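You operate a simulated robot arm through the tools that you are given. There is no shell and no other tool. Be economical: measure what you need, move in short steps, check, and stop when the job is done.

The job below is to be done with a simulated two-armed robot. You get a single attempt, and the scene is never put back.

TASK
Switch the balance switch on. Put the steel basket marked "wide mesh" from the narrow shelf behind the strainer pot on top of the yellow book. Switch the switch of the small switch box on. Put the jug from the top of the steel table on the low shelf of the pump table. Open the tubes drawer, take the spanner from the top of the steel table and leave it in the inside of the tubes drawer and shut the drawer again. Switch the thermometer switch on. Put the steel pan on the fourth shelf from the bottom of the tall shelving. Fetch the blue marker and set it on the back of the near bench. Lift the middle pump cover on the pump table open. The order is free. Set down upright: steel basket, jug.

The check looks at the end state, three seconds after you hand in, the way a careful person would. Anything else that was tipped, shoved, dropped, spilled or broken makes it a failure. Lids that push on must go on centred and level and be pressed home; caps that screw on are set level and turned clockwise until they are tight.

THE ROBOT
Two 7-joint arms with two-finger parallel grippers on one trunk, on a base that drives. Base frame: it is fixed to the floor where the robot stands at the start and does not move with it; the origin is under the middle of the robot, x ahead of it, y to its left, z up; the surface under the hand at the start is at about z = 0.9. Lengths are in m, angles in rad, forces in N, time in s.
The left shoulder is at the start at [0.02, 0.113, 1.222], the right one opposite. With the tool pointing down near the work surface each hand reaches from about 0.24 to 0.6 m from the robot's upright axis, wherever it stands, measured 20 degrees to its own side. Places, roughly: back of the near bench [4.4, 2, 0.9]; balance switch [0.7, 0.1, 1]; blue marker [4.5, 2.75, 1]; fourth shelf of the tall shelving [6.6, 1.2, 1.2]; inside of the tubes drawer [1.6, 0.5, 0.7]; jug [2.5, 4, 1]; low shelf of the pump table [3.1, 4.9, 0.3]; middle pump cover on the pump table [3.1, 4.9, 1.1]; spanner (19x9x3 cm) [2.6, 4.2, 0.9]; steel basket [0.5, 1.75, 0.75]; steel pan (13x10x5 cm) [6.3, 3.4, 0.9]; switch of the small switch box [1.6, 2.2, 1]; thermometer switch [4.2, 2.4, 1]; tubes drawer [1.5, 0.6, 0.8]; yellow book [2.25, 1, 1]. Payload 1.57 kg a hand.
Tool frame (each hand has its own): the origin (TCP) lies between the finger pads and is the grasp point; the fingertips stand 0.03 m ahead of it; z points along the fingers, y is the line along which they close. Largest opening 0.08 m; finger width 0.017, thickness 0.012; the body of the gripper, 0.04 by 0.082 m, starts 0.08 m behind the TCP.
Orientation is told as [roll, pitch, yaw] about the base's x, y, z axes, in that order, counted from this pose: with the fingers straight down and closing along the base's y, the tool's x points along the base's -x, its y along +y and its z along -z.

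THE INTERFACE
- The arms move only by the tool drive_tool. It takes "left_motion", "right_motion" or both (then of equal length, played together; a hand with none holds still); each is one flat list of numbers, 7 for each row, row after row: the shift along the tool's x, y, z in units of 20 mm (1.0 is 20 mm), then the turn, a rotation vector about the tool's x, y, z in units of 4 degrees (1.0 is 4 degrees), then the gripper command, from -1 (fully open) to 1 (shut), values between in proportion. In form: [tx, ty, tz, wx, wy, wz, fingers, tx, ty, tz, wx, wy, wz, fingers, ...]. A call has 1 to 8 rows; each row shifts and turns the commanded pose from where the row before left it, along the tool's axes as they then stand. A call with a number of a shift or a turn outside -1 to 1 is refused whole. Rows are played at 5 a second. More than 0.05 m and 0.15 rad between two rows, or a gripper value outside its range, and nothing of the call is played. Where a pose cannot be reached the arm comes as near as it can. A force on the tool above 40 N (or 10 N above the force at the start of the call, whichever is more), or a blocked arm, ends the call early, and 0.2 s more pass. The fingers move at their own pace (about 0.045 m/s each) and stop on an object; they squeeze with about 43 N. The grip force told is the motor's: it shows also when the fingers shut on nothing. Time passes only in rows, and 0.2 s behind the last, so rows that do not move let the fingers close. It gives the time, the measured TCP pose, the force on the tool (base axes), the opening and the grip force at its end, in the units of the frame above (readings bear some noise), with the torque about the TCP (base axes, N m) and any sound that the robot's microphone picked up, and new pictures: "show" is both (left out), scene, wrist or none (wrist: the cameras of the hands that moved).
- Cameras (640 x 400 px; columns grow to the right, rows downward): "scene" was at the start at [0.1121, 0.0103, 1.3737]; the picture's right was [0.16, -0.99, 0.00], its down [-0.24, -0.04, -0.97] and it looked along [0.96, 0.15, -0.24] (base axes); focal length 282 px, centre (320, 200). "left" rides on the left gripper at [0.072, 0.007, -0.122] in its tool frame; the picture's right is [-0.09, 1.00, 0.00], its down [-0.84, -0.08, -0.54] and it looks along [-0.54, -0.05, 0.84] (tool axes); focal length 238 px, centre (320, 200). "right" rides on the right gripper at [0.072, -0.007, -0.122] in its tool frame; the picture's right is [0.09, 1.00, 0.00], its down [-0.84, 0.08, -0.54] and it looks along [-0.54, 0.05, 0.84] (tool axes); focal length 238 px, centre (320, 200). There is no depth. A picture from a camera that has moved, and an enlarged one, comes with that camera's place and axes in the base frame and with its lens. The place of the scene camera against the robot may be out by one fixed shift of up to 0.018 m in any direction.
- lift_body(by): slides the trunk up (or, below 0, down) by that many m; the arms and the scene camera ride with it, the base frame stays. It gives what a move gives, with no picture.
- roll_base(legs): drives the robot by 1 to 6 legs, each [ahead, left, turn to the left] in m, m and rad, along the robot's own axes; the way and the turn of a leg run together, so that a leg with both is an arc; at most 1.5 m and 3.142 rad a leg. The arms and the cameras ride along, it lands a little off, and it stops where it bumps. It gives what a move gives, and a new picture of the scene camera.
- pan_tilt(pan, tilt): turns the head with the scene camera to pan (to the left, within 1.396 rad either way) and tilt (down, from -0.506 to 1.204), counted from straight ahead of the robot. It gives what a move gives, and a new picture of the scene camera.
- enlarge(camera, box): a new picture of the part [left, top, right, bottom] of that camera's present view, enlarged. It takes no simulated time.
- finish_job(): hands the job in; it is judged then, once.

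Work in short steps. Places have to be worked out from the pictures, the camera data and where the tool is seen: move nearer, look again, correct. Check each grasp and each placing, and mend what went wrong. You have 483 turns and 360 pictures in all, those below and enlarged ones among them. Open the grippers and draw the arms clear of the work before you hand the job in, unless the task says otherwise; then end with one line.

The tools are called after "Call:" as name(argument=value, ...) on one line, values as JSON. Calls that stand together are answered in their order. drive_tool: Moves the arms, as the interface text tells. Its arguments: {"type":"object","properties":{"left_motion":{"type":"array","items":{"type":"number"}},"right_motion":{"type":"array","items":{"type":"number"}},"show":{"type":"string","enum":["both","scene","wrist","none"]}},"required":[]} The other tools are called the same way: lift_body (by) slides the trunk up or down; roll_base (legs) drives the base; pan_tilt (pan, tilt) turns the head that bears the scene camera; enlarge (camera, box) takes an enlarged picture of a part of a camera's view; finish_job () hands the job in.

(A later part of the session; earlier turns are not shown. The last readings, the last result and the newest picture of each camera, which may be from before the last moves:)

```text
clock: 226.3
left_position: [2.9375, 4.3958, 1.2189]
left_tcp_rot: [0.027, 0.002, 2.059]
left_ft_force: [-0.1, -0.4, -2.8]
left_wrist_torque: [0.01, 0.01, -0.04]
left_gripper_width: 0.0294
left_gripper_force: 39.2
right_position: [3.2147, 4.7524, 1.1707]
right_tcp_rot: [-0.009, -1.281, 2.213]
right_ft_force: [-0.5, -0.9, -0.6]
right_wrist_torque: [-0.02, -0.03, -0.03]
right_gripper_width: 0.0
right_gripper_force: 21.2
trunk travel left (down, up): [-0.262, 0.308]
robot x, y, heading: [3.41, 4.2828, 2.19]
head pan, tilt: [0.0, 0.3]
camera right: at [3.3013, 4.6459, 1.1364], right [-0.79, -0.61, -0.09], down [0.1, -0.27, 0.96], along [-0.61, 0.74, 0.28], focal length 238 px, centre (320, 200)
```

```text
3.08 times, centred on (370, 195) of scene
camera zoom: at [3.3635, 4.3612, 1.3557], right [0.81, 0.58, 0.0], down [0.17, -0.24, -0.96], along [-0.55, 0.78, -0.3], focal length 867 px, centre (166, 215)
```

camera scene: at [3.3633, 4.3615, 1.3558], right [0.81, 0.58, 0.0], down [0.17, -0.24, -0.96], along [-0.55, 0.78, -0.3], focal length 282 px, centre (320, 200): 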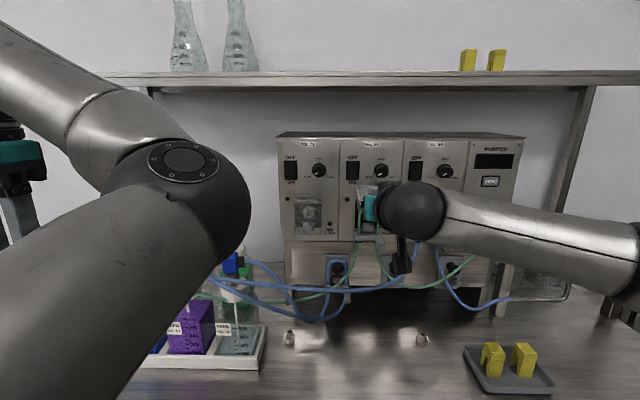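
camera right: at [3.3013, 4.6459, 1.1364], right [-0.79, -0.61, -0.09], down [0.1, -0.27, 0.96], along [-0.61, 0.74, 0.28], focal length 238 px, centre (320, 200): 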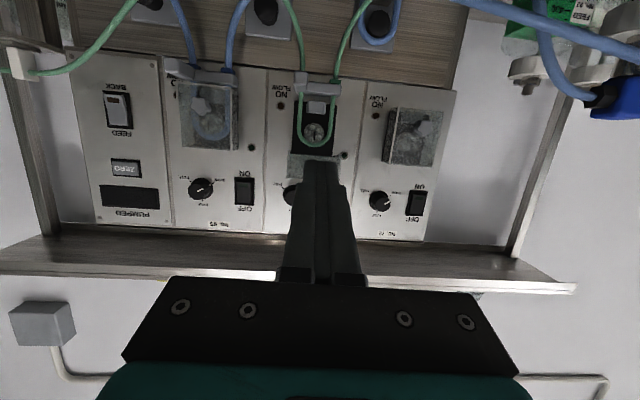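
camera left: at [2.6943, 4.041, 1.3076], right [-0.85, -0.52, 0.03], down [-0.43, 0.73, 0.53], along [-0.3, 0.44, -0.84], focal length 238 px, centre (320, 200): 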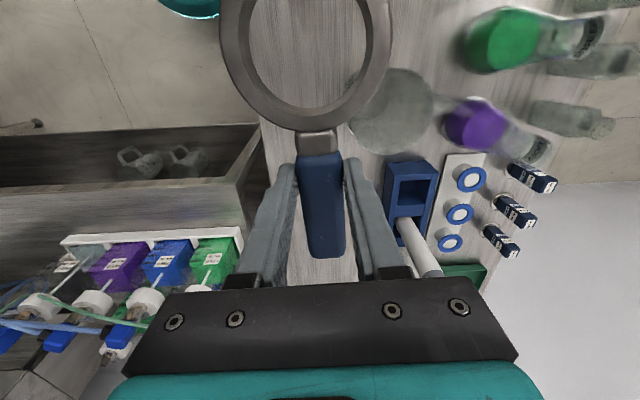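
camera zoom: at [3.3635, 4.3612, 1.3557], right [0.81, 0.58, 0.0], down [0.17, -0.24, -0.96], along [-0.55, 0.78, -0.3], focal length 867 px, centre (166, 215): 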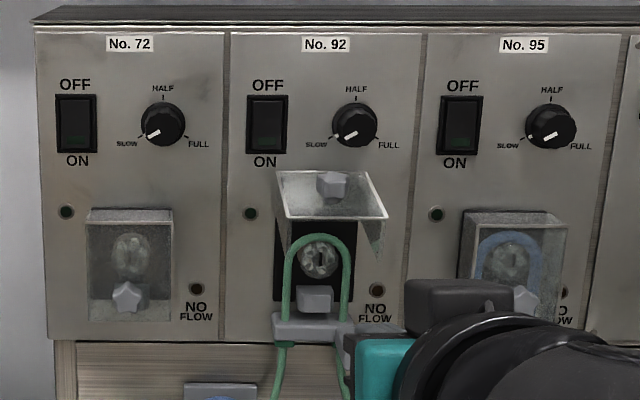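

The cover is open at about 85° and holds. Next I take the spanner to the tubes drawer. I back out from the table and raise the trunk slightly.

Call:
roll_base(legs=[[-0.75, 0, 0]])

Call:
drive_tool(right_motion=[-0.3, 0, -0.9, 0, 0, 0, 1, -0.3, 0, -0.9, 0, 0, 0, 1, -0.3, 0, -0.9, 0, 0, 0, 1, 0, 0, 0, 0, 0, 1, -1, 0, 0, 0, 0, 0, 1, -1, 0, 0, 0, 0, 0, 1, -1, 0, 0, 0, 0, 0, 1, -1, 0, 0, 0, 0, 0, 1, -1], show="none")

Call:
drive_tool(right_motion=[0, 0, 0, 0, 0, 1, -1, 0, 0, 0, 0, 0, 1, -1, 0, 0, 0, 0, 0, 1, -1, 0, 0, 0, 0, 0, 1, -1, 0, 0, 0, 0, 0, 1, -1, 0, 0, 0, 0, 0, 1, -1, 0, 0, 0, 0, 0, 1, -1, 0, 0, 0, 0, 0, 1, -1], show="none")

Call:
drive_tool(right_motion=[0, 0, 0, 0, 0, 1, -1, 0, 0, 0, 0, 0, 1, -1, 0, 0, 0, 0, 0, 1, -1, 0, 0, 0, 0, 0, 1, -1, 0, 0, 0, 0, 0, 1, -1, 0, 0, 0, 0, 0, 1, -1, 0, 0, 0, 0, 0, 1, -1, 0, 0, 0, 0, 0, 1, -1], show="scene")

```text
clock: 230.4
left_position: [3.383, 3.772, 1.2177]
left_tcp_rot: [0.027, 0.005, 2.077]
left_ft_force: [0.0, 0.3, -1.6]
left_wrist_torque: [0.02, -0.01, 0.0]
left_gripper_width: 0.0294
left_gripper_force: 38.9
right_position: [3.653, 4.1339, 1.1708]
right_tcp_rot: [-0.008, -1.281, 2.232]
right_ft_force: [-0.7, 0.0, 0.8]
right_wrist_torque: [0.03, 0.02, 0.0]
right_gripper_width: 0.0
right_gripper_force: 21.3
trunk travel left (down, up): [-0.262, 0.308]
robot x, y, heading: [3.8565, 3.6695, 2.206]
head pan, tilt: [0.0, 0.3]
camera scene: at [3.8088, 3.7447, 1.3557], right [0.8, 0.6, 0.0], down [0.18, -0.24, -0.96], along [-0.57, 0.77, -0.3], focal length 282 px, centre (320, 200)
```

scene: 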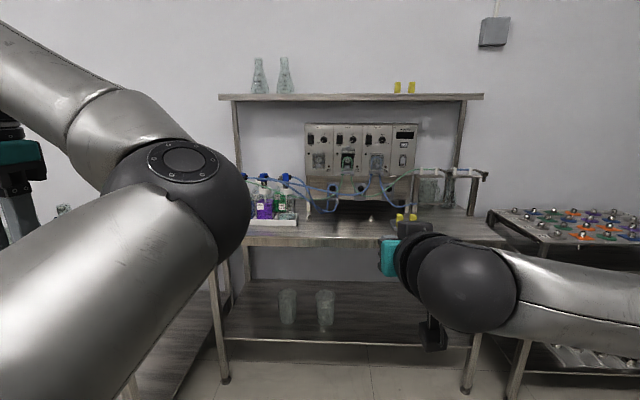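

```text
clock: 232.2
left_position: [3.383, 3.771, 1.2188]
left_tcp_rot: [0.026, 0.003, 2.077]
left_ft_force: [0.2, 0.3, -1.7]
left_wrist_torque: [0.05, 0.01, 0.01]
left_gripper_width: 0.0291
left_gripper_force: 38.7
right_position: [3.6812, 4.0979, 1.203]
right_tcp_rot: [0.853, -1.123, 1.318]
right_ft_force: [-0.2, -0.8, 0.4]
right_wrist_torque: [0.01, 0.01, -0.02]
right_gripper_width: 0.08
right_gripper_force: 0.1
trunk travel left (down, up): [-0.262, 0.308]
robot x, y, heading: [3.8623, 3.6618, 2.209]
head pan, tilt: [0.0, 0.3]
```

```text
clock: 234.1
left_position: [3.3822, 3.7722, 1.2188]
left_tcp_rot: [0.025, 0.004, 2.076]
left_ft_force: [0.0, -0.4, -1.0]
left_wrist_torque: [-0.03, 0.01, -0.02]
left_gripper_width: 0.0291
left_gripper_force: 38.9
right_position: [3.6799, 4.0966, 1.2028]
right_tcp_rot: [1.207, -0.631, 0.873]
right_ft_force: [0.3, -1.0, 0.7]
right_wrist_torque: [0.01, -0.03, 0.03]
right_gripper_width: 0.0803
right_gripper_force: 0.0
trunk travel left (down, up): [-0.262, 0.308]
robot x, y, heading: [3.8584, 3.6643, 2.208]
head pan, tilt: [0.0, 0.3]
```

```text
clock: 235.8
left_position: [3.3822, 3.7728, 1.2187]
left_tcp_rot: [0.027, 0.004, 2.077]
left_ft_force: [0.9, 0.6, -1.5]
left_wrist_torque: [0.03, 0.0, 0.02]
left_gripper_width: 0.0293
left_gripper_force: 39.2
right_position: [3.6813, 4.0957, 1.2037]
right_tcp_rot: [1.278, -0.101, 0.681]
right_ft_force: [-0.3, 0.3, -0.1]
right_wrist_torque: [0.0, -0.01, -0.01]
right_gripper_width: 0.08
right_gripper_force: 0.0
trunk travel left (down, up): [-0.262, 0.308]
robot x, y, heading: [3.8599, 3.6684, 2.205]
head pan, tilt: [0.0, 0.3]
camera scene: at [3.8086, 3.745, 1.3557], right [0.8, 0.6, 0.0], down [0.18, -0.24, -0.96], along [-0.57, 0.77, -0.3], focal length 282 px, centre (320, 200)
```

scene: 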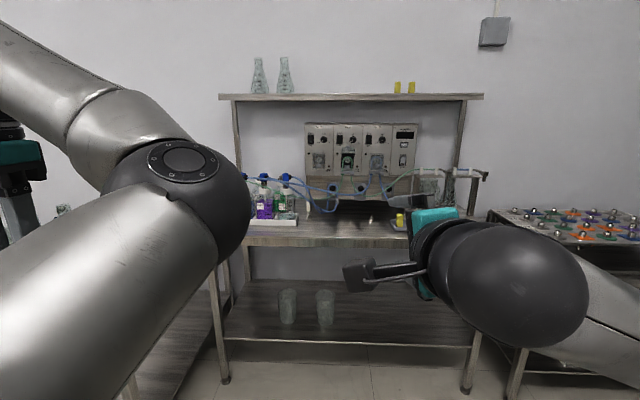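

I turn to face back down the aisle and drive to the drawer region.

Call:
roll_base(legs=[[0, 0, 1.555], [1.2, 0.25, 0], [1.3, 0.15, 0], [0.9, 0, 0]])

Call:
pan_tilt(pan=0.9, tilt=0.6)

```text
clock: 256.2
left_position: [1.203, 0.9188, 1.2186]
left_tcp_rot: [0.026, 0.004, -2.659]
left_ft_force: [-0.1, 0.1, -0.9]
left_wrist_torque: [0.01, -0.03, -0.02]
left_gripper_width: 0.0293
left_gripper_force: 39.3
right_position: [0.8867, 1.2252, 1.204]
right_tcp_rot: [1.277, -0.104, 2.231]
right_ft_force: [0.1, 0.1, 0.0]
right_wrist_torque: [0.02, 0.0, 0.02]
right_gripper_width: 0.0801
right_gripper_force: 0.2
trunk travel left (down, up): [-0.262, 0.308]
robot x, y, heading: [1.3195, 1.394, -2.535]
head pan, tilt: [0.0, 0.3]
camera scene: at [1.2467, 1.33, 1.3557], right [-0.58, 0.82, 0.0], down [0.24, 0.17, -0.96], along [-0.78, -0.55, -0.3], focal length 282 px, centre (320, 200)
```

scene: 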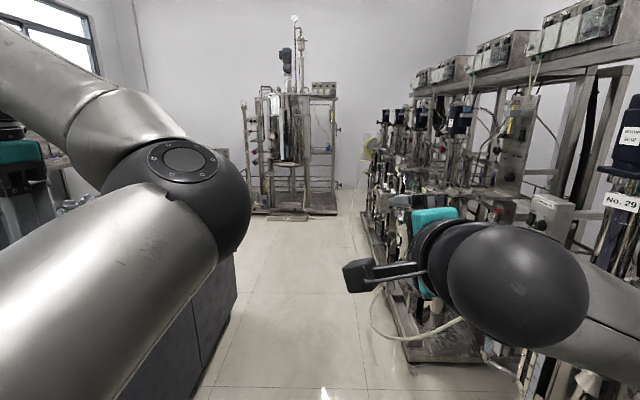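

```text
clock: 257.4
left_position: [1.2036, 0.9182, 1.2183]
left_tcp_rot: [0.027, 0.005, -2.659]
left_ft_force: [-0.3, 0.0, -0.9]
left_wrist_torque: [0.02, 0.0, 0.02]
left_gripper_width: 0.0294
left_gripper_force: 39.0
right_position: [0.8868, 1.2262, 1.2033]
right_tcp_rot: [1.279, -0.104, 2.23]
right_ft_force: [0.2, 0.1, 0.2]
right_wrist_torque: [0.02, 0.0, -0.04]
right_gripper_width: 0.0799
right_gripper_force: 0.1
trunk travel left (down, up): [-0.262, 0.308]
robot x, y, heading: [1.3178, 1.3952, -2.531]
head pan, tilt: [0.901, 0.6]
camera scene: at [1.3182, 1.2957, 1.3282], right [-1.0, 0.06, 0.0], down [0.03, 0.56, -0.83], along [-0.05, -0.82, -0.56], focal length 282 px, centre (320, 200)
```

scene: 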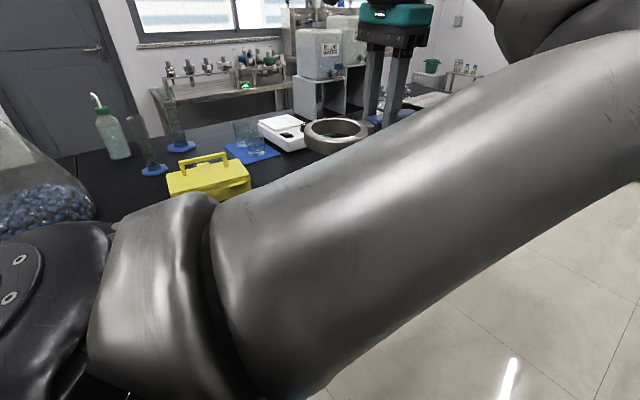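

I turn to face the bench, keeping back so the arms stay near the edge.

Call:
roll_base(legs=[[0.12, -0.05, 0], [0, 0, 1.584]])

Call:
pan_tilt(pan=-0.15, tilt=0.85)

```text
clock: 262.6
left_position: [1.67, 1.2518, 1.2184]
left_tcp_rot: [0.028, 0.003, -1.078]
left_ft_force: [0.7, 0.4, -2.0]
left_wrist_torque: [0.0, 0.0, -0.04]
left_gripper_width: 0.0293
left_gripper_force: 38.9
right_position: [1.3669, 0.9319, 1.204]
right_tcp_rot: [1.28, -0.103, -2.471]
right_ft_force: [-0.6, -0.6, 0.4]
right_wrist_torque: [0.03, 0.0, 0.0]
right_gripper_width: 0.0799
right_gripper_force: 0.1
trunk travel left (down, up): [-0.262, 0.308]
robot x, y, heading: [1.1961, 1.3633, -0.944]
head pan, tilt: [0.901, 0.6]
camera scene: at [1.2971, 1.3476, 1.3282], right [-0.05, -1.0, 0.0], down [-0.56, 0.03, -0.82], along [0.82, -0.04, -0.57], focal length 282 px, centre (320, 200)
```

scene: 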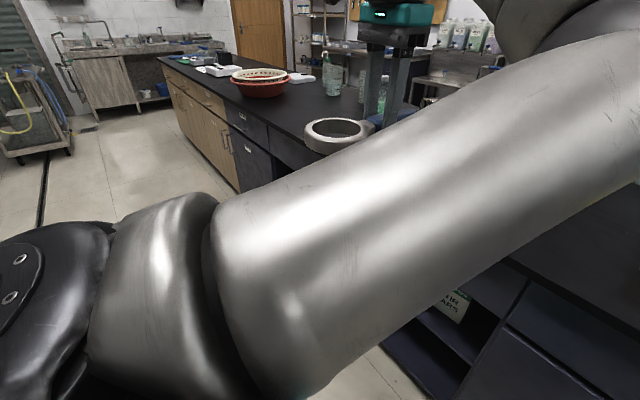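

```text
clock: 263.9
left_position: [1.6681, 1.2521, 1.2183]
left_tcp_rot: [0.027, 0.003, -1.079]
left_ft_force: [-0.1, -0.7, -1.7]
left_wrist_torque: [-0.03, 0.02, -0.02]
left_gripper_width: 0.0295
left_gripper_force: 38.7
right_position: [1.3656, 0.9308, 1.2028]
right_tcp_rot: [1.278, -0.104, -2.472]
right_ft_force: [-0.1, 0.9, 0.0]
right_wrist_torque: [0.05, 0.01, 0.02]
right_gripper_width: 0.0798
right_gripper_force: 0.1
trunk travel left (down, up): [-0.262, 0.308]
robot x, y, heading: [1.1895, 1.3637, -0.943]
head pan, tilt: [-0.15, 0.85]
camera scene: at [1.2445, 1.2821, 1.3073], right [-0.89, -0.46, 0.0], down [-0.34, 0.67, -0.66], along [0.3, -0.59, -0.75], focal length 282 px, centre (320, 200)
```

scene: 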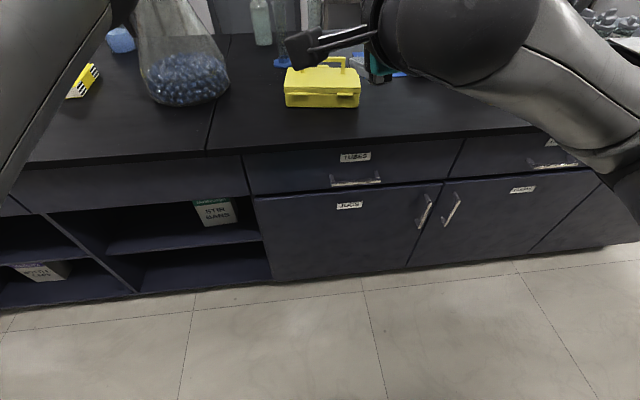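

Call:
enlarge(camera="scene", box=[270, 130, 450, 230])

```text
3.56 times, centred on (360, 180) of scene
camera zoom: at [1.2445, 1.2821, 1.3073], right [-0.89, -0.46, 0.0], down [-0.34, 0.67, -0.66], along [0.3, -0.59, -0.75], focal length 1002 px, centre (178, 271)
```

zoom: 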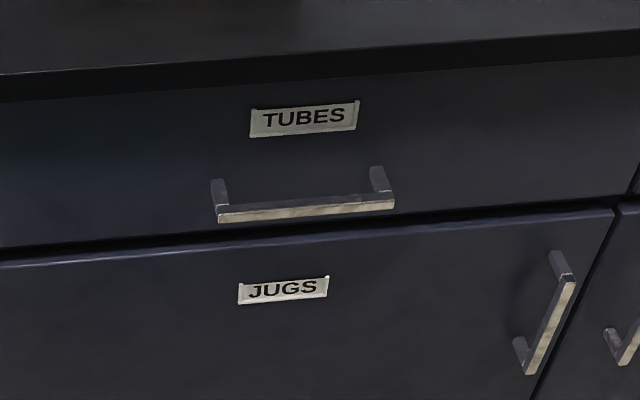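

This is the TUBES drawer, with its bar handle at about (1.39, 0.81, 0.835). I lower the trunk and align the right hand with the handle.

Call:
lift_body(by=-0.25)

Call:
drive_tool(right_motion=[0, 0, -0.5, 0, 0, 0.75, -1, 0, 0, -0.5, 0, 0, 0.75, -1, 0, -0.6, -0.5, 0, 0, 0, -1, 0, -0.6, -0.5, 0, 0, 0, -1], show="both")

```text
clock: 266.5
left_position: [1.6688, 1.2523, 0.9683]
left_tcp_rot: [0.027, 0.004, -1.079]
left_ft_force: [-0.2, 0.6, -1.5]
left_wrist_torque: [-0.04, -0.03, 0.0]
left_gripper_width: 0.0294
left_gripper_force: 38.5
right_position: [1.3663, 0.9324, 0.9536]
right_tcp_rot: [1.279, -0.105, -2.471]
right_ft_force: [0.1, -1.0, 0.2]
right_wrist_torque: [-0.01, 0.03, -0.01]
right_gripper_width: 0.0801
right_gripper_force: 0.0
trunk travel left (down, up): [-0.012, 0.558]
robot x, y, heading: [1.1927, 1.3628, -0.943]
head pan, tilt: [-0.15, 0.85]
```

```text
clock: 267.5
left_position: [1.67, 1.2534, 0.9689]
left_tcp_rot: [0.027, 0.005, -1.08]
left_ft_force: [-0.2, 0.5, -1.8]
left_wrist_torque: [0.01, 0.0, -0.01]
left_gripper_width: 0.0295
left_gripper_force: 39.4
right_position: [1.3612, 0.9509, 0.949]
right_tcp_rot: [1.28, -0.002, -2.502]
right_ft_force: [0.1, 0.8, -1.3]
right_wrist_torque: [0.0, -0.01, -0.03]
right_gripper_width: 0.0801
right_gripper_force: 0.0
right hand out of reach, approached as far as the arm can: row 3, 4
trunk travel left (down, up): [-0.012, 0.558]
robot x, y, heading: [1.1959, 1.365, -0.947]
head pan, tilt: [-0.15, 0.85]
camera scene: at [1.2444, 1.2821, 1.0573], right [-0.89, -0.46, 0.0], down [-0.34, 0.67, -0.66], along [0.3, -0.59, -0.75], focal length 282 px, centre (320, 200)
camera right: at [1.3473, 1.0901, 0.9764], right [0.25, -0.17, 0.95], down [-0.97, -0.1, 0.23], along [0.06, -0.98, -0.19], focal length 238 px, centre (320, 200)
```

scene: 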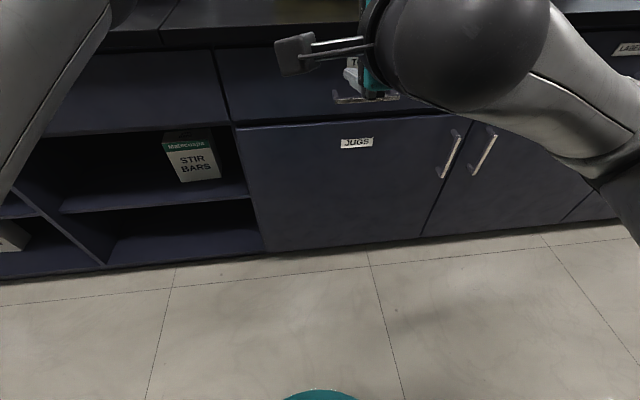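
right: 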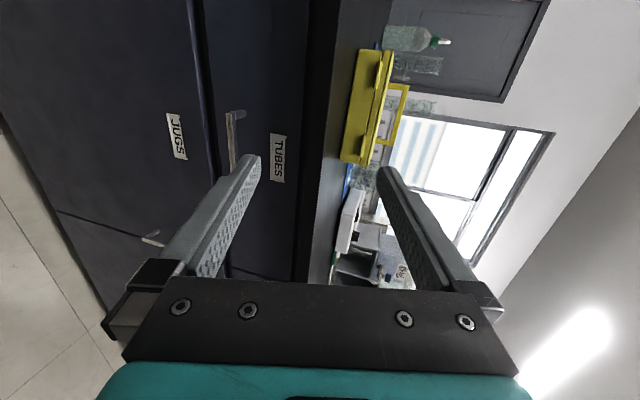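

Combining the views puts the handle bar at about (1.415, 0.748, 0.76), lower than I first thought. I reduce the tilt to about 55° and slide right.

Call:
drive_tool(right_motion=[-0.75, 0, 0, 1, 0, 0, -1, -0.75, 0, 0, 1, 0, 0, -1, -0.75, 0, 0, 1, 0, 0, -1, -0.75, 0, 0, 1, 0, 0, -1, -0.75, 0, 0, 1, 0, 0, -1], show="none")

Call:
drive_tool(right_motion=[0, -0.5, 0, 0, 0, 0, -1, 0, -0.8, 0, 0, 0, 0, -1, 0, -0.8, 0, 0, 0, 0, -1, 0, -0.8, 0, 0, 0, 0, -1], show="both")

```text
clock: 268.7
left_position: [1.6703, 1.2532, 0.9686]
left_tcp_rot: [0.026, 0.004, -1.078]
left_ft_force: [0.0, -0.6, -1.7]
left_wrist_torque: [-0.02, 0.01, 0.0]
left_gripper_width: 0.0292
left_gripper_force: 38.9
right_position: [1.3003, 0.9095, 0.9487]
right_tcp_rot: [0.93, 0.0, -2.501]
right_ft_force: [-0.2, -0.2, -0.3]
right_wrist_torque: [0.01, 0.02, 0.0]
right_gripper_width: 0.0802
right_gripper_force: 0.0
trunk travel left (down, up): [-0.012, 0.558]
robot x, y, heading: [1.1929, 1.3615, -0.945]
head pan, tilt: [-0.15, 0.85]
```

```text
clock: 269.7
left_position: [1.6683, 1.2524, 0.9686]
left_tcp_rot: [0.027, 0.004, -1.077]
left_ft_force: [-0.8, 0.7, -2.6]
left_wrist_torque: [-0.01, -0.02, 0.0]
left_gripper_width: 0.0294
left_gripper_force: 39.2
right_position: [1.2834, 0.9308, 0.9051]
right_tcp_rot: [0.929, -0.001, -2.501]
right_ft_force: [-0.3, -0.1, -0.2]
right_wrist_torque: [-0.02, -0.04, -0.03]
right_gripper_width: 0.0802
right_gripper_force: 0.1
right hand out of reach, approached as far as the arm can: row 4
trunk travel left (down, up): [-0.012, 0.558]
robot x, y, heading: [1.1905, 1.3657, -0.942]
head pan, tilt: [-0.15, 0.85]
camera scene: at [1.2445, 1.282, 1.0573], right [-0.89, -0.46, 0.0], down [-0.34, 0.67, -0.66], along [0.3, -0.59, -0.75], focal length 282 px, centre (320, 200)
camera right: at [1.2809, 1.055, 0.9718], right [0.43, -0.42, 0.8], down [-0.9, -0.19, 0.39], along [-0.01, -0.89, -0.46], focal length 238 px, centre (320, 200)
```

scene: 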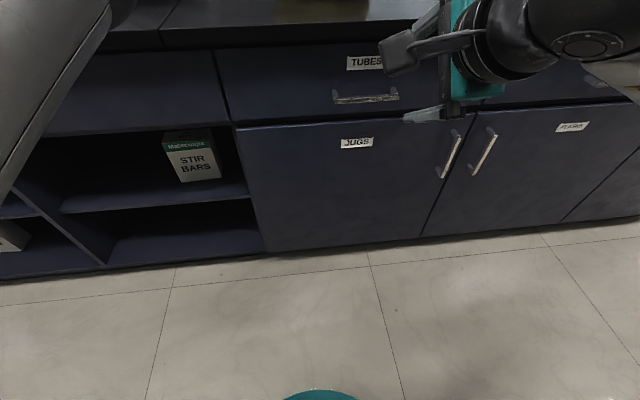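
right: 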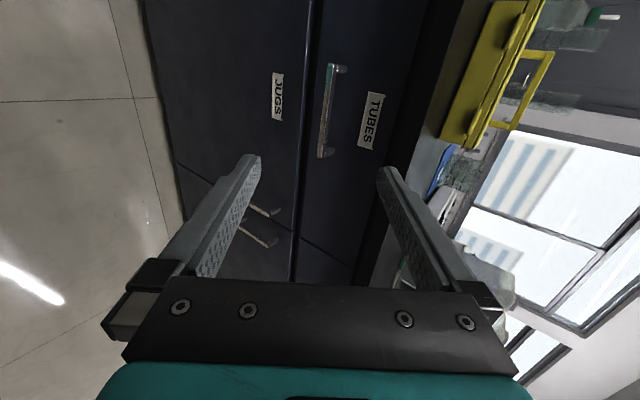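

The handle is nearly straight along the fingers. I advance 12 cm and re-measure.

Call:
drive_tool(right_motion=[0, 0, 1, 0, 0, 0, -1, 0, 0, 1, 0, 0, 0, -1, 0, 0, 1, 0, 0, 0, -1, 0, 0, 1, 0, 0, 0, -1, 0, 0, 1, 0, 0, 0, -1, 0, 0, 1, 0, 0, 0, -1], show="both")

```text
clock: 271.1
left_position: [1.669, 1.2527, 0.9687]
left_tcp_rot: [0.026, 0.003, -1.079]
left_ft_force: [-0.2, -0.5, -1.0]
left_wrist_torque: [-0.01, 0.01, 0.03]
left_gripper_width: 0.0291
left_gripper_force: 38.7
right_position: [1.3438, 0.8512, 0.8329]
right_tcp_rot: [0.932, -0.001, -2.499]
right_ft_force: [-0.6, 0.3, -0.5]
right_wrist_torque: [-0.01, -0.02, -0.01]
right_gripper_width: 0.08
right_gripper_force: 0.0
trunk travel left (down, up): [-0.012, 0.558]
robot x, y, heading: [1.1963, 1.3637, -0.945]
head pan, tilt: [-0.15, 0.85]
camera scene: at [1.2445, 1.2821, 1.0573], right [-0.89, -0.46, 0.0], down [-0.34, 0.67, -0.66], along [0.3, -0.59, -0.75], focal length 282 px, centre (320, 200)
camera right: at [1.34, 0.9763, 0.8995], right [0.43, -0.42, 0.8], down [-0.9, -0.19, 0.39], along [-0.01, -0.89, -0.46], focal length 238 px, centre (320, 200)
```

scene: 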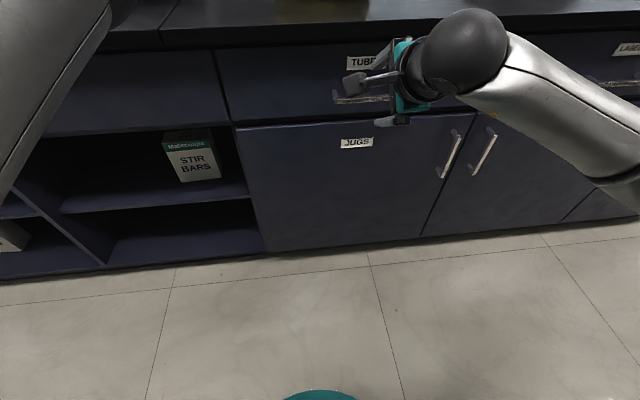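
right: 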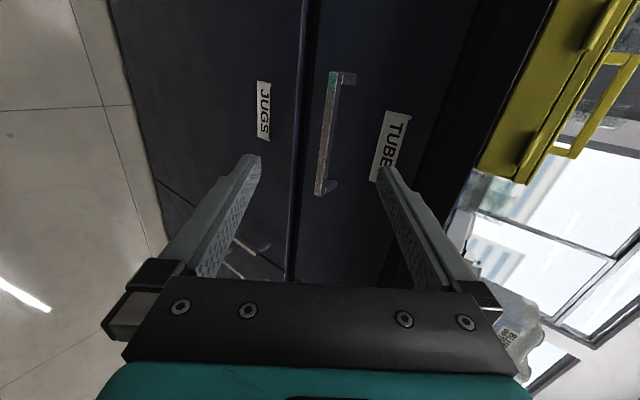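

The bar grew from 90 to 124 px, which gives the handle at (1.408, 0.751, 0.753). I narrow the opening and advance 12 cm.

Call:
drive_tool(right_motion=[-0.1, 0.1, 1, 0, 0, 0, 0, -0.1, 0.1, 1, 0, 0, 0, 0, -0.1, 0.14, 1, 0, 0, 0, 0, -0.1, 0, 1, 0, 0, 0, 0, 0, 0, 1, 0, 0, 0, 0, 0, 0, 0.8, 0, 0, 0, 0], show="wrist")

```text
clock: 272.5
left_position: [1.6683, 1.2519, 0.9683]
left_tcp_rot: [0.026, 0.002, -1.079]
left_ft_force: [-0.6, 0.1, -1.6]
left_wrist_torque: [-0.03, 0.04, -0.04]
left_gripper_width: 0.0292
left_gripper_force: 39.0
right_position: [1.3956, 0.7685, 0.7693]
right_tcp_rot: [0.933, -0.001, -2.502]
right_ft_force: [-0.5, 0.1, 0.1]
right_wrist_torque: [0.01, 0.0, -0.02]
right_gripper_width: 0.0402
right_gripper_force: 0.0
trunk travel left (down, up): [-0.012, 0.558]
robot x, y, heading: [1.1931, 1.365, -0.949]
head pan, tilt: [-0.15, 0.85]
camera right: at [1.3916, 0.8926, 0.8356], right [0.43, -0.42, 0.8], down [-0.9, -0.19, 0.39], along [-0.01, -0.89, -0.46], focal length 238 px, centre (320, 200)
```

right: 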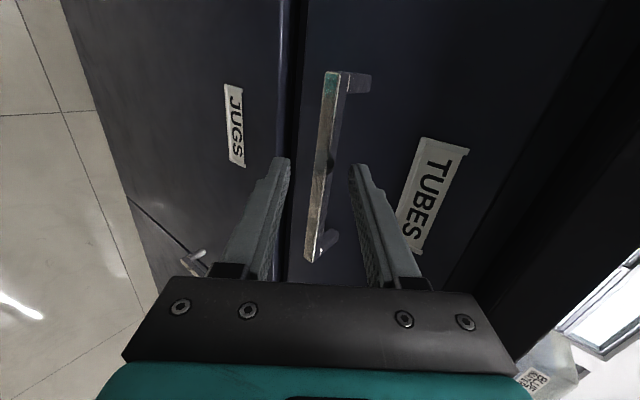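

The bar is just beyond the fingertips. I advance 2.2 cm and close.

Call:
drive_tool(right_motion=[0, 0.05, 0.6, 0, 0, 0, 0, 0, 0, 0.5, 0, 0, 0, 0, 0, 0, 0, 0, 0, 0, 1, 0, 0, 0, 0, 0, 0, 1, 0, 0, 0, 0, 0, 0, 1], show="wrist")

```text
clock: 273.7
left_position: [1.6682, 1.2514, 0.9693]
left_tcp_rot: [0.027, 0.004, -1.08]
left_ft_force: [0.1, 0.4, -1.2]
left_wrist_torque: [-0.04, -0.02, 0.01]
left_gripper_width: 0.0294
left_gripper_force: 38.6
right_position: [1.4047, 0.7532, 0.7575]
right_tcp_rot: [0.935, -0.001, -2.501]
right_ft_force: [3.3, -3.7, 4.8]
right_wrist_torque: [0.08, -0.24, -0.33]
right_gripper_width: 0.0157
right_gripper_force: 26.8
trunk travel left (down, up): [-0.012, 0.558]
robot x, y, heading: [1.196, 1.3626, -0.947]
head pan, tilt: [-0.15, 0.85]
camera right: at [1.4021, 0.8787, 0.8241], right [0.43, -0.42, 0.8], down [-0.9, -0.19, 0.39], along [-0.01, -0.89, -0.46], focal length 238 px, centre (320, 200)
```

right: 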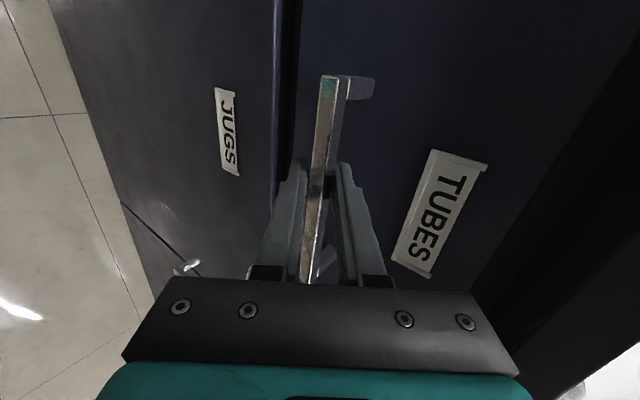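

The handle is gripped. I pull the drawer by backing the base 0.16 m.

Call:
roll_base(legs=[[-0.16, 0, 0]])

Call:
pan_tilt(pan=0.0, tilt=0.9)

```text
clock: 275.1
left_position: [1.5778, 1.3819, 0.9674]
left_tcp_rot: [0.024, 0.004, -1.076]
left_ft_force: [0.4, 0.6, -0.8]
left_wrist_torque: [-0.01, -0.02, 0.0]
left_gripper_width: 0.0294
left_gripper_force: 39.0
right_position: [1.316, 0.8864, 0.7573]
right_tcp_rot: [0.934, 0.003, -2.493]
right_ft_force: [15.9, 10.7, 5.3]
right_wrist_torque: [0.17, -0.38, -0.42]
right_gripper_width: 0.0154
right_gripper_force: 30.5
trunk travel left (down, up): [-0.012, 0.558]
robot x, y, heading: [1.1024, 1.4934, -0.945]
head pan, tilt: [-0.15, 0.85]
camera scene: at [1.1527, 1.4122, 1.0574], right [-0.89, -0.46, 0.0], down [-0.34, 0.67, -0.66], along [0.3, -0.59, -0.75], focal length 282 px, centre (320, 200)
```

scene: 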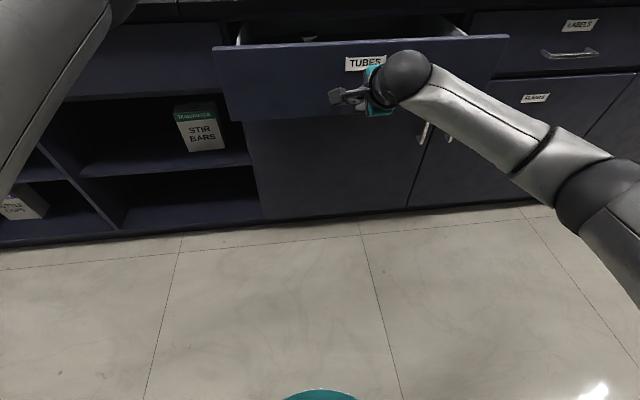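

```text
clock: 275.8
left_position: [1.575, 1.381, 0.9683]
left_tcp_rot: [0.026, 0.003, -1.077]
left_ft_force: [-0.6, -0.5, -2.2]
left_wrist_torque: [0.0, 0.01, 0.04]
left_gripper_width: 0.0295
left_gripper_force: 39.7
right_position: [1.3163, 0.8876, 0.7576]
right_tcp_rot: [0.936, 0.005, -2.49]
right_ft_force: [0.9, 2.4, 1.1]
right_wrist_torque: [0.4, -0.69, 0.01]
right_gripper_width: 0.0158
right_gripper_force: 31.4
trunk travel left (down, up): [-0.012, 0.558]
robot x, y, heading: [1.0996, 1.4901, -0.945]
head pan, tilt: [0.0, 0.901]
camera scene: at [1.1601, 1.4195, 1.0534], right [-0.81, -0.59, 0.0], down [-0.46, 0.64, -0.62], along [0.36, -0.5, -0.78], focal length 282 px, centre (320, 200)
```

scene: 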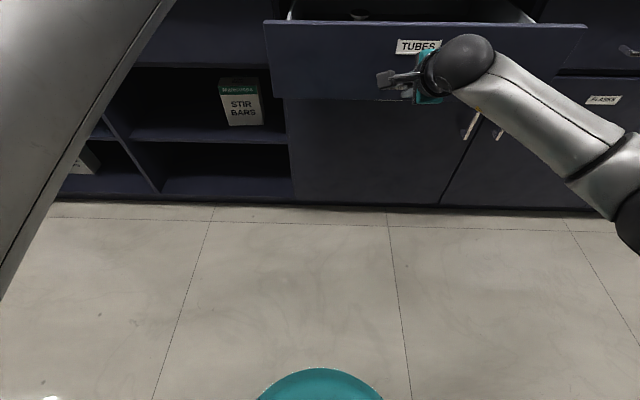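

The drawer is open 16 cm. I release the handle and retract the right hand.

Call:
drive_tool(right_motion=[0, 0, 0, 0, 0, 0, -0.2, 0, 0, 0, 0, 0, 0, -0.2, 0, 0, -1, 0, 0, 0, -0.2, 0, 0, -1, 0, 0, 0, -0.2, 0, 0, -1, 0, 0, 0, -0.2, 0, 0, -1, 0, 0, 0, -0.2, 0, 0, -1, 0, 0, 0, -0.2], show="none")

Call:
lift_body(by=0.3)

Call:
pan_tilt(pan=-0.1, tilt=0.9)

```text
clock: 277.4
left_position: [1.5768, 1.3802, 0.9687]
left_tcp_rot: [0.027, 0.003, -1.077]
left_ft_force: [-0.6, 0.3, -1.7]
left_wrist_torque: [-0.01, 0.02, 0.01]
left_gripper_width: 0.0292
left_gripper_force: 39.2
right_position: [1.2661, 0.9491, 0.8164]
right_tcp_rot: [0.935, 0.004, -2.492]
right_ft_force: [0.5, 0.2, 0.0]
right_wrist_torque: [-0.01, -0.02, 0.0]
right_gripper_width: 0.0479
right_gripper_force: 0.1
trunk travel left (down, up): [-0.012, 0.558]
robot x, y, heading: [1.0996, 1.4932, -0.945]
head pan, tilt: [0.0, 0.901]
```

```text
clock: 280.4
left_position: [1.5754, 1.3815, 1.2687]
left_tcp_rot: [0.024, 0.003, -1.077]
left_ft_force: [0.6, -0.2, -1.8]
left_wrist_torque: [-0.01, -0.03, -0.05]
left_gripper_width: 0.0295
left_gripper_force: 39.0
right_position: [1.2649, 0.9487, 1.1173]
right_tcp_rot: [0.932, 0.002, -2.491]
right_ft_force: [-0.5, -0.1, -0.5]
right_wrist_torque: [0.02, 0.02, 0.01]
right_gripper_width: 0.0479
right_gripper_force: 0.0
trunk travel left (down, up): [-0.312, 0.258]
robot x, y, heading: [1.102, 1.4903, -0.943]
head pan, tilt: [0.0, 0.901]
```

```text
clock: 281.1
left_position: [1.5758, 1.3813, 1.2691]
left_tcp_rot: [0.026, 0.002, -1.075]
left_ft_force: [-0.6, -0.7, -1.5]
left_wrist_torque: [0.01, -0.04, -0.02]
left_gripper_width: 0.0293
left_gripper_force: 38.9
right_position: [1.2668, 0.9506, 1.117]
right_tcp_rot: [0.934, 0.001, -2.494]
right_ft_force: [0.0, 0.1, 0.4]
right_wrist_torque: [0.03, 0.04, 0.0]
right_gripper_width: 0.0478
right_gripper_force: 0.1
trunk travel left (down, up): [-0.312, 0.258]
robot x, y, heading: [1.1001, 1.4948, -0.945]
head pan, tilt: [-0.099, 0.901]
camera scene: at [1.1539, 1.4152, 1.3534], right [-0.86, -0.5, 0.0], down [-0.39, 0.68, -0.62], along [0.31, -0.54, -0.78], focal length 282 px, centre (320, 200)
```

scene: 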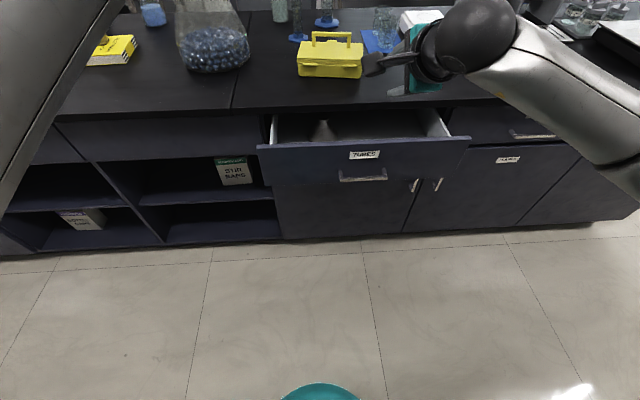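

Call:
enlarge(camera="scene", box=[250, 100, 480, 200])

```text
2.78 times, centred on (365, 150) of scene
camera zoom: at [1.1539, 1.4152, 1.3534], right [-0.86, -0.5, 0.0], down [-0.39, 0.68, -0.62], along [0.31, -0.54, -0.78], focal length 784 px, centre (195, 339)
```

zoom: 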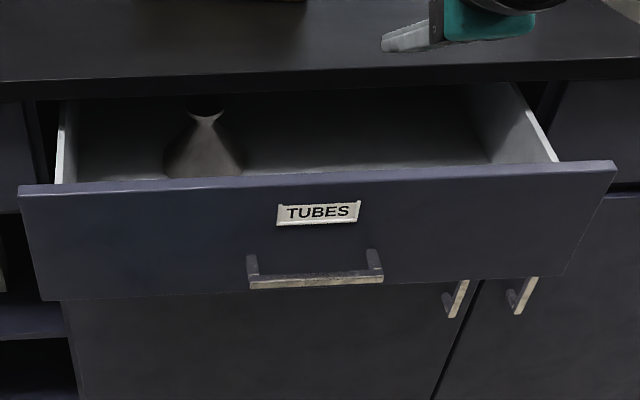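

A funnel lies in the left part of the drawer, so I'll lay the spanner in the free right part. I pull the right hand back, rotate the left hand 90°, and reposition the base.

Call:
drive_tool(left_motion=[0, 0, 0, 0, 0, -1, 1, 0, 0, 0, 0, 0, -1, 1, 0, 0, 0, 0, 0, -1, 1, 0, 0, 0, 0, 0, -1, 1, 0, 0, 0, 0, 0, -1, 1, 0, 0, 0, 0, 0, -1, 1, 0, 0, 0, 0, 0, -1, 1, 0, 0, 0, 0, 0, -1, 1], right_motion=[-0.5, 0.3, -1, 0, 0, 0, -0.2, -0.5, 0.3, -1, 0, 0, 0, -0.2, -0.5, 0.3, -1, 0, 0, 0, -0.2, -0.5, 0.3, -1, 0, 0, 0, -0.2, 0, 0, 0, 0, 0, 0, -0.2, 0, 0, 0, 0, 0, 0, -0.2, 0, 0, 0, 0, 0, 0, -0.2, 0, 0, 0, 0, 0, 0, -0.2], show="none")

Call:
drive_tool(left_motion=[0, 0, 0, 0, 0, -1, 1, 0, 0, 0, 0, 0, -1, 1, 0, 0, 0, 0, 0, -1, 1, 0, 0, 0, 0, 0, -1, 1, 0, 0, 0, 0, 0, -1, 1, 0, 0, 0, 0, 0, -1, 1, 0, 0, 0, 0, 0, -1, 1, 0, 0, 0, 0, 0, -1, 1], show="none")

Call:
drive_tool(left_motion=[0, 0, 0, 0, 0, -1, 1, 0, 0, 0, 0, 0, -1, 1, 0, 0, 0, 0, 0, -1, 1, 0, 0, 0, 0, 0, -1, 1], show="none")

Call:
roll_base(legs=[[0, -0.27, 0], [0.22, 0, 0]])

```text
clock: 282.9
left_position: [1.5769, 1.3809, 1.2686]
left_tcp_rot: [0.025, -0.01, -0.516]
left_ft_force: [0.0, -0.6, -1.5]
left_wrist_torque: [-0.02, -0.02, -0.02]
left_gripper_width: 0.0296
left_gripper_force: 39.3
right_position: [1.2018, 0.9642, 1.1836]
right_tcp_rot: [0.935, 0.002, -2.491]
right_ft_force: [0.2, 0.1, -0.4]
right_wrist_torque: [0.01, 0.0, -0.02]
right_gripper_width: 0.0478
right_gripper_force: 0.1
trunk travel left (down, up): [-0.312, 0.258]
robot x, y, heading: [1.0984, 1.4918, -0.944]
head pan, tilt: [-0.099, 0.901]
```

```text
clock: 284.6
left_position: [1.5753, 1.381, 1.2678]
left_tcp_rot: [0.014, -0.02, 0.043]
left_ft_force: [1.4, -0.2, -1.6]
left_wrist_torque: [0.02, 0.0, 0.0]
left_gripper_width: 0.0292
left_gripper_force: 39.0
right_position: [1.2031, 0.9644, 1.1851]
right_tcp_rot: [0.932, 0.003, -2.492]
right_ft_force: [0.5, 0.4, 0.4]
right_wrist_torque: [0.0, 0.04, 0.0]
right_gripper_width: 0.0481
right_gripper_force: 0.2
trunk travel left (down, up): [-0.312, 0.258]
robot x, y, heading: [1.1014, 1.492, -0.949]
head pan, tilt: [-0.099, 0.901]
```

```text
clock: 285.6
left_position: [1.5773, 1.3823, 1.2677]
left_tcp_rot: [0.009, -0.025, 0.319]
left_ft_force: [-0.6, -1.4, -1.6]
left_wrist_torque: [0.01, 0.02, 0.02]
left_gripper_width: 0.0294
left_gripper_force: 38.9
right_position: [1.2012, 0.9645, 1.1842]
right_tcp_rot: [0.934, 0.001, -2.492]
right_ft_force: [1.0, 0.2, 0.5]
right_wrist_torque: [-0.01, 0.0, 0.01]
right_gripper_width: 0.0481
right_gripper_force: 0.0
trunk travel left (down, up): [-0.312, 0.258]
robot x, y, heading: [1.1029, 1.4939, -0.947]
head pan, tilt: [-0.099, 0.901]
```

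```text
clock: 288.8
left_position: [1.4919, 1.0474, 1.2685]
left_tcp_rot: [0.009, -0.024, 0.32]
left_ft_force: [0.3, -0.1, -0.8]
left_wrist_torque: [0.03, 0.03, 0.01]
left_gripper_width: 0.0293
left_gripper_force: 39.0
right_position: [1.1185, 0.6298, 1.1834]
right_tcp_rot: [0.933, 0.001, -2.491]
right_ft_force: [-0.3, -0.5, -0.6]
right_wrist_torque: [-0.02, -0.02, -0.02]
right_gripper_width: 0.048
right_gripper_force: 0.0
trunk travel left (down, up): [-0.312, 0.258]
robot x, y, heading: [1.0209, 1.1591, -0.942]
head pan, tilt: [-0.099, 0.901]
camera scene: at [1.0699, 1.0806, 1.3533], right [-0.86, -0.5, 0.0], down [-0.39, 0.68, -0.62], along [0.31, -0.54, -0.78], focal length 282 px, centre (320, 200)
```

scene: 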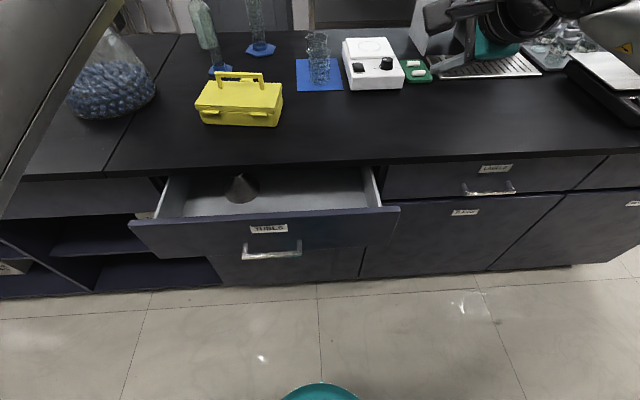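

The slot between the bench edge and the drawer front is only about 9 cm, too narrow for the ring. I'll pull the drawer farther with the right hand pointing down. I move the base and straighten that hand.

Call:
roll_base(legs=[[-0.1, 0, 0], [0, 0.2, 0]])

Call:
drive_tool(right_motion=[0, 0, 0, 1, 0, 0, -0.2, 0, 0, 0, 1, 0, 0, -0.2, 0, 0, 0, 1, 0, 0, -0.2, 0, 0, 0, 1, 0, 0, -0.2, 0, 0, 0, 1, 0, 0, -0.2, 0, 0, 0, 1, 0, 0, -0.2, 0, 0, 0, 1, 0, 0, -0.2, 0, 0, 0, 1, 0, 0, -0.2], show="none")

Call:
drive_tool(right_motion=[0, 0, 0, 1, 0, 0, -0.2, 0, 0, 0, 1, 0, 0, -0.2, 0, 0, 0, 1, 0, 0, -0.2, 0, 0, 0, 1, 0, 0, -0.2, 0, 0, 0, 1, 0, 0, -0.2], show="both")

```text
clock: 291.2
left_position: [1.5996, 1.2502, 1.2694]
left_tcp_rot: [0.007, -0.025, 0.324]
left_ft_force: [1.0, 0.3, -1.8]
left_wrist_torque: [-0.02, 0.0, 0.0]
left_gripper_width: 0.0292
left_gripper_force: 39.2
right_position: [1.2291, 0.8321, 1.1851]
right_tcp_rot: [0.933, 0.002, -2.487]
right_ft_force: [0.4, 0.5, -0.3]
right_wrist_torque: [0.01, 0.01, -0.02]
right_gripper_width: 0.048
right_gripper_force: 0.1
trunk travel left (down, up): [-0.312, 0.258]
robot x, y, heading: [1.1227, 1.3591, -0.943]
head pan, tilt: [-0.099, 0.901]
camera scene: at [1.1778, 1.2821, 1.3534], right [-0.86, -0.51, 0.0], down [-0.4, 0.68, -0.62], along [0.31, -0.54, -0.78], focal length 282 px, centre (320, 200)
```

scene: 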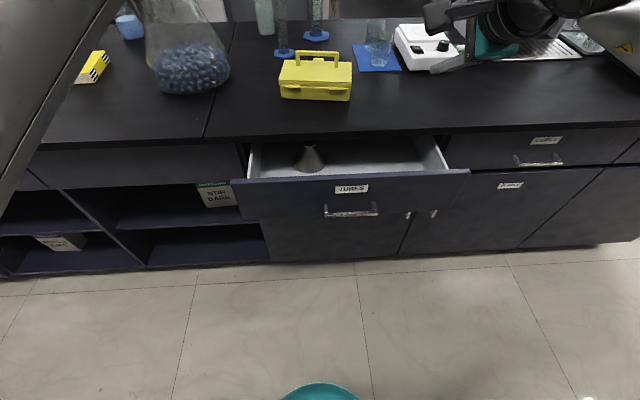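

```text
clock: 293.0
left_position: [1.5989, 1.2501, 1.2687]
left_tcp_rot: [0.009, -0.023, 0.322]
left_ft_force: [-0.2, 0.7, -1.0]
left_wrist_torque: [-0.01, 0.01, -0.02]
left_gripper_width: 0.0292
left_gripper_force: 38.4
right_position: [1.2283, 0.8313, 1.184]
right_tcp_rot: [0.373, 0.002, -2.49]
right_ft_force: [0.6, 0.4, 0.9]
right_wrist_torque: [0.0, -0.02, -0.01]
right_gripper_width: 0.0479
right_gripper_force: 0.1
trunk travel left (down, up): [-0.312, 0.258]
robot x, y, heading: [1.1246, 1.3584, -0.94]
head pan, tilt: [-0.099, 0.901]
```

```text
clock: 294.2
left_position: [1.5996, 1.249, 1.2683]
left_tcp_rot: [0.009, -0.025, 0.321]
left_ft_force: [-0.1, -0.9, -1.9]
left_wrist_torque: [0.02, -0.02, -0.01]
left_gripper_width: 0.0293
left_gripper_force: 39.4
right_position: [1.2266, 0.8316, 1.183]
right_tcp_rot: [0.025, 0.002, -2.49]
right_ft_force: [0.4, 1.0, -0.3]
right_wrist_torque: [-0.03, 0.01, -0.01]
right_gripper_width: 0.0478
right_gripper_force: 0.0
trunk travel left (down, up): [-0.312, 0.258]
robot x, y, heading: [1.1257, 1.358, -0.944]
head pan, tilt: [-0.099, 0.901]
camera scene: at [1.1773, 1.2816, 1.3534], right [-0.86, -0.51, 0.0], down [-0.4, 0.68, -0.62], along [0.31, -0.54, -0.78], focal length 282 px, centre (320, 200)
camera right: at [1.2787, 0.8827, 1.3054], right [0.68, -0.73, 0.03], down [-0.63, -0.56, 0.54], along [-0.38, -0.38, -0.84], focal length 238 px, centre (320, 200)
```

scene: 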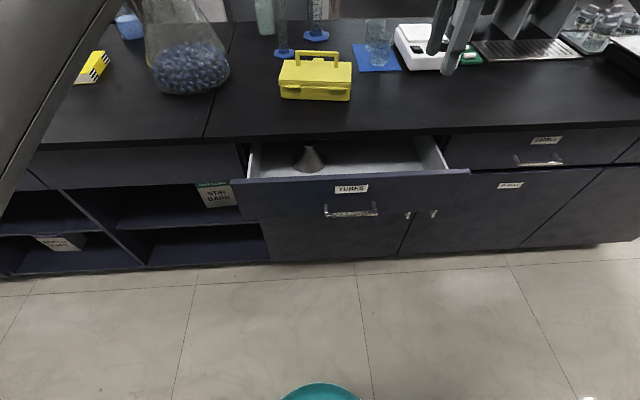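
right: 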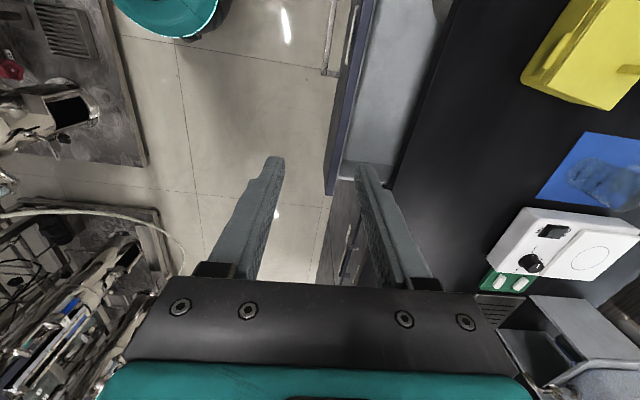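

The wrist view shows the slot and the handle clearly. I position the right hand above the bar, then lower.

Call:
drive_tool(right_motion=[0.9, 0.06, 0, 0, 0, 0, -0.2, 0.9, 0.06, 0, 0, 0, 0, -0.2, 0.9, 0.06, 0, 0, 0, 0, -0.2, 0.9, 0.06, 0, 0, 0, 0, -0.2, 0.9, 0.06, 0, 0, 0, 0, -0.2, 0.8, 0.06, 0, 0.3, 0, 0, -0.2], show="none")

Call:
lift_body(by=-0.3)

Call:
drive_tool(right_motion=[0, 0, 0.5, 0, 0, 0, -0.2, 0, 0, 0.5, 0, 0, 0, -0.2], show="both")

```text
clock: 295.6
left_position: [1.5996, 1.2491, 1.2677]
left_tcp_rot: [0.01, -0.025, 0.323]
left_ft_force: [0.8, 0.1, -1.2]
left_wrist_torque: [-0.01, 0.0, 0.0]
left_gripper_width: 0.0294
left_gripper_force: 39.1
right_position: [1.3172, 0.8914, 1.1839]
right_tcp_rot: [0.005, 0.005, -2.489]
right_ft_force: [-0.3, 0.5, -0.3]
right_wrist_torque: [-0.02, -0.03, -0.04]
right_gripper_width: 0.0479
right_gripper_force: 0.2
trunk travel left (down, up): [-0.312, 0.258]
robot x, y, heading: [1.1264, 1.3595, -0.942]
head pan, tilt: [-0.099, 0.901]
```

```text
clock: 298.6
left_position: [1.6004, 1.2493, 0.9679]
left_tcp_rot: [0.009, -0.025, 0.321]
left_ft_force: [0.5, 0.1, -1.3]
left_wrist_torque: [-0.02, -0.04, 0.05]
left_gripper_width: 0.0293
left_gripper_force: 39.2
right_position: [1.318, 0.8907, 0.8843]
right_tcp_rot: [0.004, 0.004, -2.489]
right_ft_force: [-0.5, 0.2, -0.7]
right_wrist_torque: [-0.05, -0.01, 0.0]
right_gripper_width: 0.0481
right_gripper_force: 0.0
trunk travel left (down, up): [-0.012, 0.558]
robot x, y, heading: [1.1224, 1.3595, -0.946]
head pan, tilt: [-0.099, 0.901]
```

```text
clock: 299.2
left_position: [1.5999, 1.2501, 0.9693]
left_tcp_rot: [0.008, -0.023, 0.322]
left_ft_force: [0.9, 0.0, -1.3]
left_wrist_torque: [-0.04, -0.02, 0.02]
left_gripper_width: 0.0293
left_gripper_force: 38.9
right_position: [1.317, 0.8908, 0.864]
right_tcp_rot: [0.005, -0.001, -2.489]
right_ft_force: [0.5, -0.1, -0.3]
right_wrist_torque: [0.0, 0.0, 0.01]
right_gripper_width: 0.0479
right_gripper_force: 0.1
trunk travel left (down, up): [-0.012, 0.558]
robot x, y, heading: [1.1237, 1.3607, -0.941]
head pan, tilt: [-0.099, 0.901]
camera scene: at [1.1771, 1.2816, 1.0534], right [-0.86, -0.51, 0.0], down [-0.4, 0.68, -0.62], along [0.31, -0.54, -0.78], focal length 282 px, centre (320, 200)
camera right: at [1.3691, 0.9406, 0.9854], right [0.68, -0.74, 0.01], down [-0.62, -0.57, 0.54], along [-0.39, -0.37, -0.84], focal length 238 px, centre (320, 200)
```

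scene: 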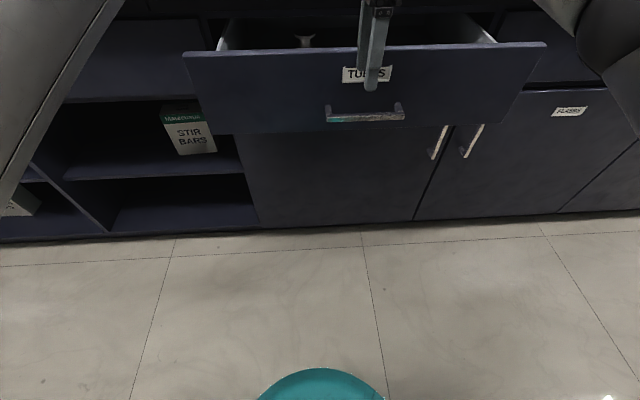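
right: 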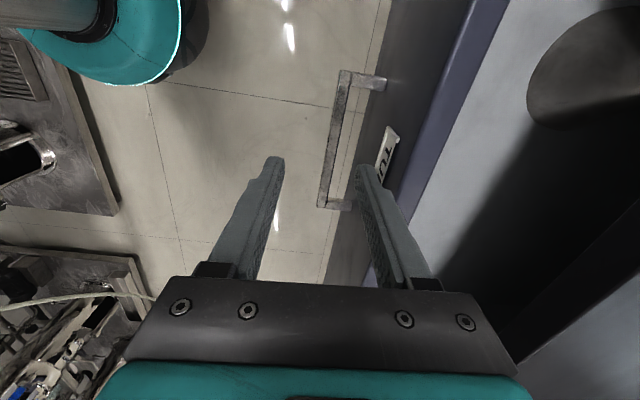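

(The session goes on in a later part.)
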